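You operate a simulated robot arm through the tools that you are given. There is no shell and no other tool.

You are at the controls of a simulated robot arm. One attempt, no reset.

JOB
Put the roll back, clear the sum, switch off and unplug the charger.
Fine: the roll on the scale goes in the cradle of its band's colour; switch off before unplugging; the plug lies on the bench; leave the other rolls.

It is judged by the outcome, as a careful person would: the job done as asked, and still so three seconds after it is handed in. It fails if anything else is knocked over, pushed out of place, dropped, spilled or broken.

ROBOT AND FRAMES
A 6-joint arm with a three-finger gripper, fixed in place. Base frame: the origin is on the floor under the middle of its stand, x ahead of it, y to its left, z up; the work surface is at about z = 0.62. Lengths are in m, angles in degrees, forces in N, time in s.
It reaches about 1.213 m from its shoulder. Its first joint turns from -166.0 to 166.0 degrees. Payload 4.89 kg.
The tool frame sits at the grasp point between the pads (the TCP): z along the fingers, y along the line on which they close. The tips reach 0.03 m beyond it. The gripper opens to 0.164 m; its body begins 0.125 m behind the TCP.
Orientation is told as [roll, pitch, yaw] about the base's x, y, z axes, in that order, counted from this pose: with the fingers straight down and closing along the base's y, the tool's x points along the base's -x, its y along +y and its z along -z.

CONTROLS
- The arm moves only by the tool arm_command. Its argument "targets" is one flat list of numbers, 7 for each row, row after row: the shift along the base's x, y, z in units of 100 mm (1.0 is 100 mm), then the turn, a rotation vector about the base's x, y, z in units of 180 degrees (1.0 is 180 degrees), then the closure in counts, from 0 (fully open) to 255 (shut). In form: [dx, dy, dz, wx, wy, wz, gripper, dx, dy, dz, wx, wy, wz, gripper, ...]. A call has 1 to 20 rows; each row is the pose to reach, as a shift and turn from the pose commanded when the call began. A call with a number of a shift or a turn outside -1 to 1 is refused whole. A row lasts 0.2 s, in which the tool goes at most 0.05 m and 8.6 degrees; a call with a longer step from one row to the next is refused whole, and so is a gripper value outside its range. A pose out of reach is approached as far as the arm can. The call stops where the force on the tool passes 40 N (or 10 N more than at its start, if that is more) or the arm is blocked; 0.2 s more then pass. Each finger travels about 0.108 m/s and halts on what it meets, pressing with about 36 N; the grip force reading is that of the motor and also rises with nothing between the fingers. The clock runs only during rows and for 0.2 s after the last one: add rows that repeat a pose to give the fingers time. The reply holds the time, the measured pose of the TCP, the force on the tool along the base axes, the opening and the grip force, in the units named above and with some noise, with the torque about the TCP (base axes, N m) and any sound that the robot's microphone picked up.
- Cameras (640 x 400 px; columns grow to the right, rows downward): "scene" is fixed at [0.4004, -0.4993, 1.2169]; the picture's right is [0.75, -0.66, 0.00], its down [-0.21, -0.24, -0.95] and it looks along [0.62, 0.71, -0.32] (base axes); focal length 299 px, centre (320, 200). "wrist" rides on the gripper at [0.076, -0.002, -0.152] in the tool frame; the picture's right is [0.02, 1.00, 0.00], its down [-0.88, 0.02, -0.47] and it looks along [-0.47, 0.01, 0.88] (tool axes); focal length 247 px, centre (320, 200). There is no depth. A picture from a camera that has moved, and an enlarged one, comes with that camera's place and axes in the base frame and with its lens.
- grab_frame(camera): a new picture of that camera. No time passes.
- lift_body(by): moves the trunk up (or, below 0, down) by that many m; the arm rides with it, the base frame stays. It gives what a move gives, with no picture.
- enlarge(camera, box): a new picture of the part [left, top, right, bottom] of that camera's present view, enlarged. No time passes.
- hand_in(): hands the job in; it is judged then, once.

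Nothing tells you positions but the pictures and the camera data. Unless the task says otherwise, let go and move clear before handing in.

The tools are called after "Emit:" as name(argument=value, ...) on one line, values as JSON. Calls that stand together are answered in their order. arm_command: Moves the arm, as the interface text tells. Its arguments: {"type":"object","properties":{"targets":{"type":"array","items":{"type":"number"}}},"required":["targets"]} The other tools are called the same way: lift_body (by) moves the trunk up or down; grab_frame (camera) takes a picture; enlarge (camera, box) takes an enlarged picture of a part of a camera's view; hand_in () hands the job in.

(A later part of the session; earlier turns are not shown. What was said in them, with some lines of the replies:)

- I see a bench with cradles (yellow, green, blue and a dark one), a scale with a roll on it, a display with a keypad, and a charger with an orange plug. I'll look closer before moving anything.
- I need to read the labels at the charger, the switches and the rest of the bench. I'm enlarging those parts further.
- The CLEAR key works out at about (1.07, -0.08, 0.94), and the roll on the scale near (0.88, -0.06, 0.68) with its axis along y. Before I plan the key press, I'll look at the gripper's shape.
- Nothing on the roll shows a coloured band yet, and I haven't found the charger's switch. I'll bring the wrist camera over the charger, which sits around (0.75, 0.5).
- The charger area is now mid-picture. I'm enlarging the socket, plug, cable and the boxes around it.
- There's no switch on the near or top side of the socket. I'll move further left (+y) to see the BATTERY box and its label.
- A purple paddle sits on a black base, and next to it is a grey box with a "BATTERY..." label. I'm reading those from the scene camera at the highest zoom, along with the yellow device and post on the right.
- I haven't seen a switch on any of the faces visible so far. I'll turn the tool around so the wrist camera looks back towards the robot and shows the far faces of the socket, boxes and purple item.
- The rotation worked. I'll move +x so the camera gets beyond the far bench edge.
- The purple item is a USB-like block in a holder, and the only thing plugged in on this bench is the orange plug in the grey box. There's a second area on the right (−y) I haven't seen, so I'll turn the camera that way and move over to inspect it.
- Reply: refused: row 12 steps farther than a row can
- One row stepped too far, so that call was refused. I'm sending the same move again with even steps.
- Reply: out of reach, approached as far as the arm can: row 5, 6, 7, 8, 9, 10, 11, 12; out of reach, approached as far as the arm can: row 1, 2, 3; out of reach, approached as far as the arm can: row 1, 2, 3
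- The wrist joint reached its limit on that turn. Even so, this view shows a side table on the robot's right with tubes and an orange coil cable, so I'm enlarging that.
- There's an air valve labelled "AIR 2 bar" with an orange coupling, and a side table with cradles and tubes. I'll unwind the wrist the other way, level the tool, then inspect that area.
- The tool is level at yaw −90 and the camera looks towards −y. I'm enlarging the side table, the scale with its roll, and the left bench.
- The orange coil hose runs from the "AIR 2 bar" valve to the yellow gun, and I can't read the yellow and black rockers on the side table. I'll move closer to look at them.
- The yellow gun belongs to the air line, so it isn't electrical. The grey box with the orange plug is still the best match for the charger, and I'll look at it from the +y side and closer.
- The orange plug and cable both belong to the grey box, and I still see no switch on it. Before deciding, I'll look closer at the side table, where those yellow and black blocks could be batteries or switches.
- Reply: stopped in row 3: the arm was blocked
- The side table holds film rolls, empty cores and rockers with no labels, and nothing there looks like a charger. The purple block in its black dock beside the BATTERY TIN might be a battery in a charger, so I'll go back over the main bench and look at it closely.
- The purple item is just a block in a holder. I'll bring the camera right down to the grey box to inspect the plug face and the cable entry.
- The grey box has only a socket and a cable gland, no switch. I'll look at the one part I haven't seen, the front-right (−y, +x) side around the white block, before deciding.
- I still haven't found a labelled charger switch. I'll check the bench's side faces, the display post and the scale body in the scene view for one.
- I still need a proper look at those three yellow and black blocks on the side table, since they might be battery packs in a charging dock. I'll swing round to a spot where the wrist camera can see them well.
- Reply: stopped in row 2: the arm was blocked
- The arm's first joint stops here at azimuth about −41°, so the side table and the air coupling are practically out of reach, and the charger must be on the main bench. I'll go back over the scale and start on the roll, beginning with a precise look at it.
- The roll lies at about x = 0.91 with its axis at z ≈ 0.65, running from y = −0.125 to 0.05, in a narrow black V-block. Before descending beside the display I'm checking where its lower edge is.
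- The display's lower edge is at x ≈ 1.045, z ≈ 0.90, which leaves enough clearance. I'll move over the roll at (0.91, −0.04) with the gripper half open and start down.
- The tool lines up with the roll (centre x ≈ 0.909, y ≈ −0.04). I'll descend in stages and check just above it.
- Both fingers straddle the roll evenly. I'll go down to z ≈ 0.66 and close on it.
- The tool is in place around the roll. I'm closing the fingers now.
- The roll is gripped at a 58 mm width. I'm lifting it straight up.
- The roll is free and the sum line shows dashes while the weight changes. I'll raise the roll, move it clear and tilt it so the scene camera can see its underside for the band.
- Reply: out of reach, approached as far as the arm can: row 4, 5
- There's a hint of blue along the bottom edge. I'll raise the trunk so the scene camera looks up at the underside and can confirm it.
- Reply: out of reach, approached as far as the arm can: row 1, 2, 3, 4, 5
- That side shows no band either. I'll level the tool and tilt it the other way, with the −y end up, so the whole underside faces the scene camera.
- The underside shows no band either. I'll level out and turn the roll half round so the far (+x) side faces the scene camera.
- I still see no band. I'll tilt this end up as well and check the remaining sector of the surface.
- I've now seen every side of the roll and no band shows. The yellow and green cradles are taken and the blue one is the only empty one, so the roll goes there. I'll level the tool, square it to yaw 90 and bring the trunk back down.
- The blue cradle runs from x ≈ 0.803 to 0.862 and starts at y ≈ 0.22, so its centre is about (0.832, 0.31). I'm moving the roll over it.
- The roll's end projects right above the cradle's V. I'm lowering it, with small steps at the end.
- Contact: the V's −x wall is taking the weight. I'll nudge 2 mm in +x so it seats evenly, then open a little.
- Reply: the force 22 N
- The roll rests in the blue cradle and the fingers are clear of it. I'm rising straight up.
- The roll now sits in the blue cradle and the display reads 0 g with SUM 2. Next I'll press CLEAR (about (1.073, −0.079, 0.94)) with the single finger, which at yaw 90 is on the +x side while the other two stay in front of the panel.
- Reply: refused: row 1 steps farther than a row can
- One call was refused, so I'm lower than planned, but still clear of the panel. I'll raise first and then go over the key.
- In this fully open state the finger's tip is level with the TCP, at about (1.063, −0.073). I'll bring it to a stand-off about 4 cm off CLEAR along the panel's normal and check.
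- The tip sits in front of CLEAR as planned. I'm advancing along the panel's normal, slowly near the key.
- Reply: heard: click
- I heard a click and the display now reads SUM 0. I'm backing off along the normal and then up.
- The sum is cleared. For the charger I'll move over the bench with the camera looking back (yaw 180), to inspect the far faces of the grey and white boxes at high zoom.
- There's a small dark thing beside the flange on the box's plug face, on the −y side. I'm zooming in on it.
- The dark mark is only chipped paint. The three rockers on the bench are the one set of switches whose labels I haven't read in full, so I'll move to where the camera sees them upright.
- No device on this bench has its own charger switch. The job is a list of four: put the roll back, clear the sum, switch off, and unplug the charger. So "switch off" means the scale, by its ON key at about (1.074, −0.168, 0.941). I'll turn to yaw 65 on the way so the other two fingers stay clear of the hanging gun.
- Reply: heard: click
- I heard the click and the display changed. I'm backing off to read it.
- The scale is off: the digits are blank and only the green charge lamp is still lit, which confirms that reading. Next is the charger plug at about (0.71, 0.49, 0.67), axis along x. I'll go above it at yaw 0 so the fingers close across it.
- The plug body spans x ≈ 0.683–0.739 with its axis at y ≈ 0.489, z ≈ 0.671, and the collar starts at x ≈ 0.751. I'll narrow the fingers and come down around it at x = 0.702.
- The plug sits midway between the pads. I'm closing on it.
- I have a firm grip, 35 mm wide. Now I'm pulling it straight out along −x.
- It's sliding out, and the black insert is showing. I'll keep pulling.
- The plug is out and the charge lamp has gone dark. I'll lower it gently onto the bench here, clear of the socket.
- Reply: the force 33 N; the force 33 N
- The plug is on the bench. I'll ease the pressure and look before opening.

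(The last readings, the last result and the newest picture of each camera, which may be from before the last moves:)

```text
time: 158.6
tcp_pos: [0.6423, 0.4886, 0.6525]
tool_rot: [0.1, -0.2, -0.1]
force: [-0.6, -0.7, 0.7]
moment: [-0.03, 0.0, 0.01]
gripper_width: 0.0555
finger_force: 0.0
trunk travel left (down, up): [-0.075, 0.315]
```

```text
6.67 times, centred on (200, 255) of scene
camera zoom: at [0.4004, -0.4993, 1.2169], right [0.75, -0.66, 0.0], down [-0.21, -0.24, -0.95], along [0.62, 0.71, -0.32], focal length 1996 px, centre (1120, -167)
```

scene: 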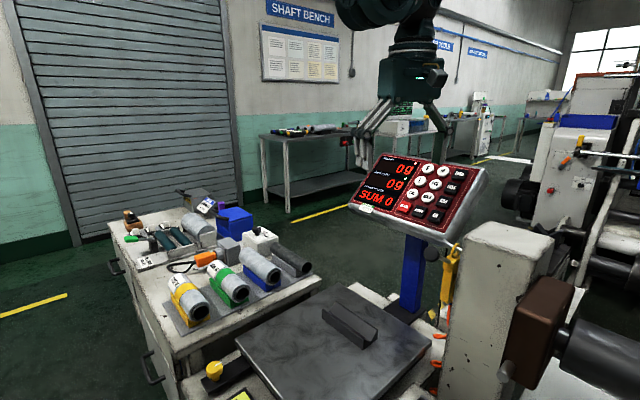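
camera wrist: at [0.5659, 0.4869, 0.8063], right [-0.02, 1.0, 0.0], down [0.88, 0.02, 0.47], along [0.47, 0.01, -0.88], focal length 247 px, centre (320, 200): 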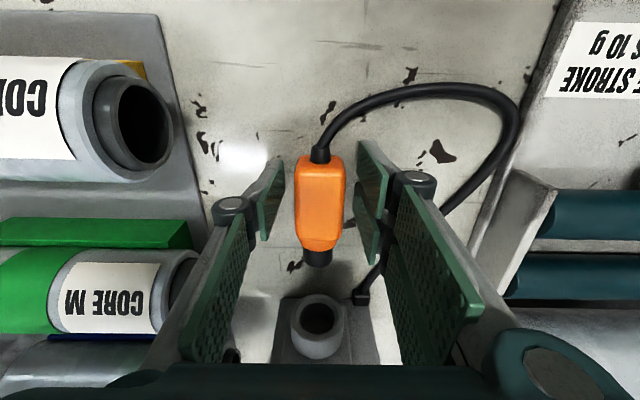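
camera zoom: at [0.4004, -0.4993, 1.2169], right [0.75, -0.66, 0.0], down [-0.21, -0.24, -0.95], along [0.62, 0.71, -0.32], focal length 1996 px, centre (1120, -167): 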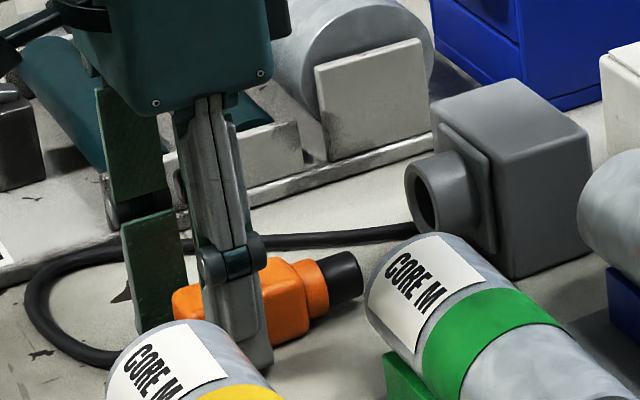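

The plug lies free on the bench. I'm lifting straight up and clear.

Emit:
arm_command(targets=[0, 0, 0.1, 0, 0, 0, 168, 0, 0, 0.3, 0, 0, 0, 168, 0, 0, 0.6, 0, 0, 0, 168, 0, 0, 1.0, 0, 0, 0, 168])

Emit:
arm_command(targets=[0, 0, 0.4, 0, 0, 0, 168, 0, 0, 0.8, 0, 0, 0, 168, 0, 0, 1.0, 0, 0, 0, 168])

Emit:
arm_command(targets=[0, -0.1, 0.4, 0, 0, 0, 168, 0, -0.2, 0.8, 0, 0, 0, 168, 0, -0.2, 1.0, 0, 0, 0, 168])

Emit:
arm_command(targets=[0, -0.1, 0.4, 0, 0, 0, 100, 0, -0.2, 0.8, 0, 0, 0, 50, 0, -0.2, 1.0, 0, 0, 0, 0])

Emit:
grab_frame(camera="wrist")

Emit:
grab_frame(camera="scene")

Emit:
enlarge(camera="scene", box=[100, 180, 340, 330])

Emit:
enlarge(camera="scene", box=[340, 140, 500, 240])

```text
time: 159.6
tcp_pos: [0.6442, 0.4902, 0.7542]
tool_rot: [0.1, -0.1, 0.0]
force: [1.4, 0.8, -0.5]
moment: [-0.1, 0.2, -0.03]
gripper_width: 0.0558
finger_force: 0.1
trunk travel left (down, up): [-0.075, 0.315]
```

```text
time: 160.4
tcp_pos: [0.6416, 0.4904, 0.8525]
tool_rot: [0.1, -0.1, 0.0]
force: [0.0, 0.2, -0.1]
moment: [-0.03, 0.09, -0.02]
gripper_width: 0.056
finger_force: 0.0
trunk travel left (down, up): [-0.075, 0.315]
```

```text
time: 161.2
tcp_pos: [0.642, 0.4696, 0.9537]
tool_rot: [0.1, -0.2, 0.1]
force: [0.8, 1.0, -0.2]
moment: [-0.05, 0.09, 0.02]
gripper_width: 0.0561
finger_force: 0.0
trunk travel left (down, up): [-0.075, 0.315]
```

```text
time: 162.0
tcp_pos: [0.6423, 0.45, 1.0536]
tool_rot: [0.1, -0.1, -0.1]
force: [0.4, 0.6, -0.9]
moment: [-0.14, 0.11, 0.01]
gripper_width: 0.1641
finger_force: 0.0
trunk travel left (down, up): [-0.075, 0.315]
```

```text
taken
camera wrist: at [0.5657, 0.4476, 1.2066], right [-0.02, 1.0, 0.0], down [0.88, 0.02, 0.47], along [0.47, 0.01, -0.88], focal length 247 px, centre (320, 200)
```

wrist: 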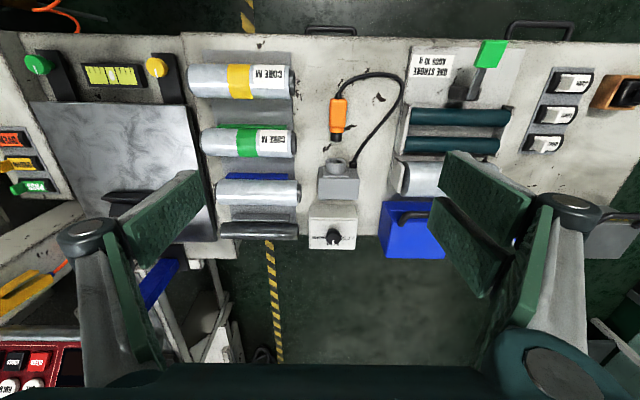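

```text
taken
```

scene: 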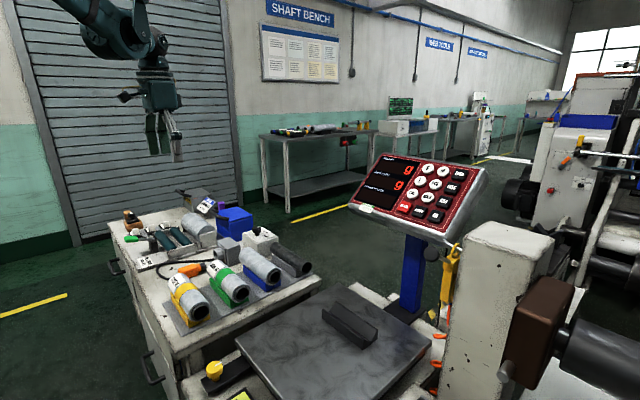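

```text
2.67 times, centred on (220, 255) of scene
camera zoom: at [0.4004, -0.4993, 1.2169], right [0.75, -0.66, 0.0], down [-0.21, -0.24, -0.95], along [0.62, 0.71, -0.32], focal length 798 px, centre (587, 53)
```

zoom: 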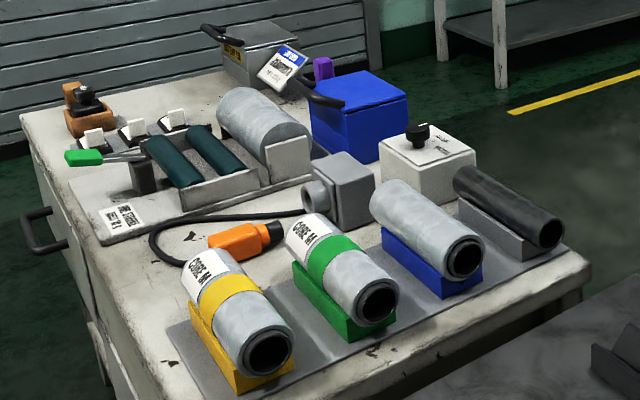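

```text
4.00 times, centred on (420, 190) of scene
camera zoom: at [0.4004, -0.4993, 1.2169], right [0.75, -0.66, 0.0], down [-0.21, -0.24, -0.95], along [0.62, 0.71, -0.32], focal length 1198 px, centre (-80, 240)
```

zoom: 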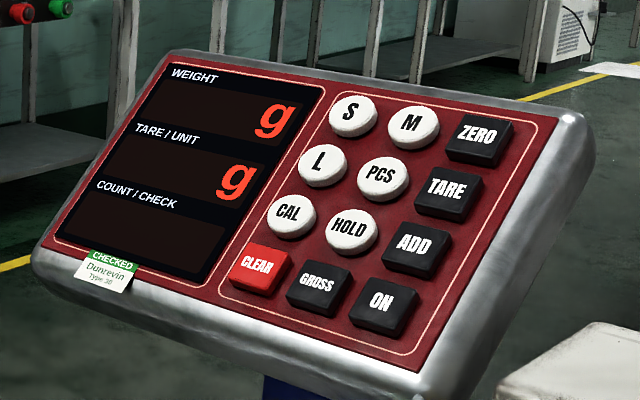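

Everything looks in place. One last look at the roll in its cradle and the plug from above before I hand in.

Emit:
enlarge(camera="wrist", box=[180, 50, 420, 250])

Emit:
enlarge(camera="scene", box=[225, 235, 325, 310])

```text
2.00 times, centred on (300, 150) of wrist
camera zoom: at [0.5657, 0.4476, 1.2066], right [-0.02, 1.0, 0.0], down [0.88, 0.02, 0.47], along [0.47, 0.01, -0.88], focal length 494 px, centre (360, 300)
```

zoom: 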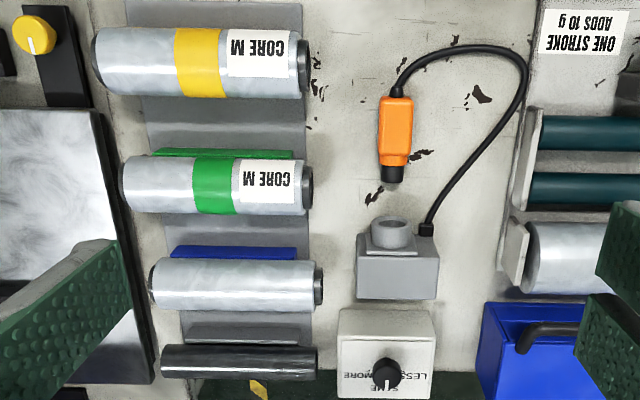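

```text
5.33 times, centred on (275, 272) of scene
camera zoom: at [0.4004, -0.4993, 1.2169], right [0.75, -0.66, 0.0], down [-0.21, -0.24, -0.95], along [0.62, 0.71, -0.32], focal length 1597 px, centre (560, -187)
```

zoom: 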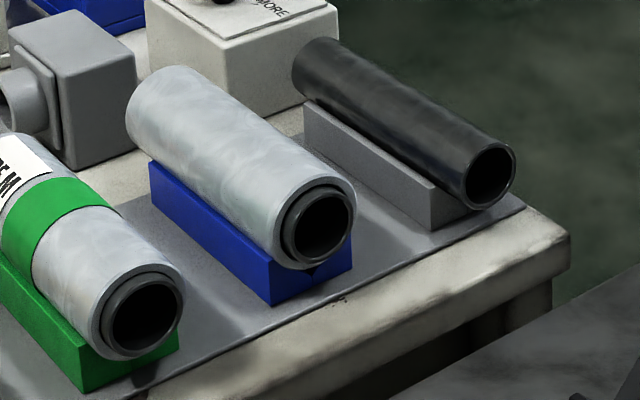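

The roll sits in the blue cradle, the sum was cleared to 0, the scale is off, and the charger plug lies unplugged on the bench. The other rolls are untouched and the arm is clear, so I'm handing in.

Emit:
hand_in()

```text
The job is handed in.
```

I've handed in the job with all four parts done, but I chose the roll's cradle by elimination because I never saw a band on it.

- **Roll:** It is seated in the blue cradle. I checked every side I could, though the part under the gripper pads stayed hidden. Blue was the only empty cradle on the bench, and I left the other rolls alone.
- **Sum:** I pressed CLEAR and the display went from SUM 2 to SUM 0.
- **Switch off:** I found no switch on the charger, so I took "switch off" to mean the scale and pressed its ON key. The digits went blank and only the green lamp stayed lit.
- **Charger:** With the scale off, I pulled the orange plug from the grey box and laid it on the bench. The green lamp then went out.

In the last pictures nothing else looked moved or knocked over, and the gripper was open and clear of the bench.
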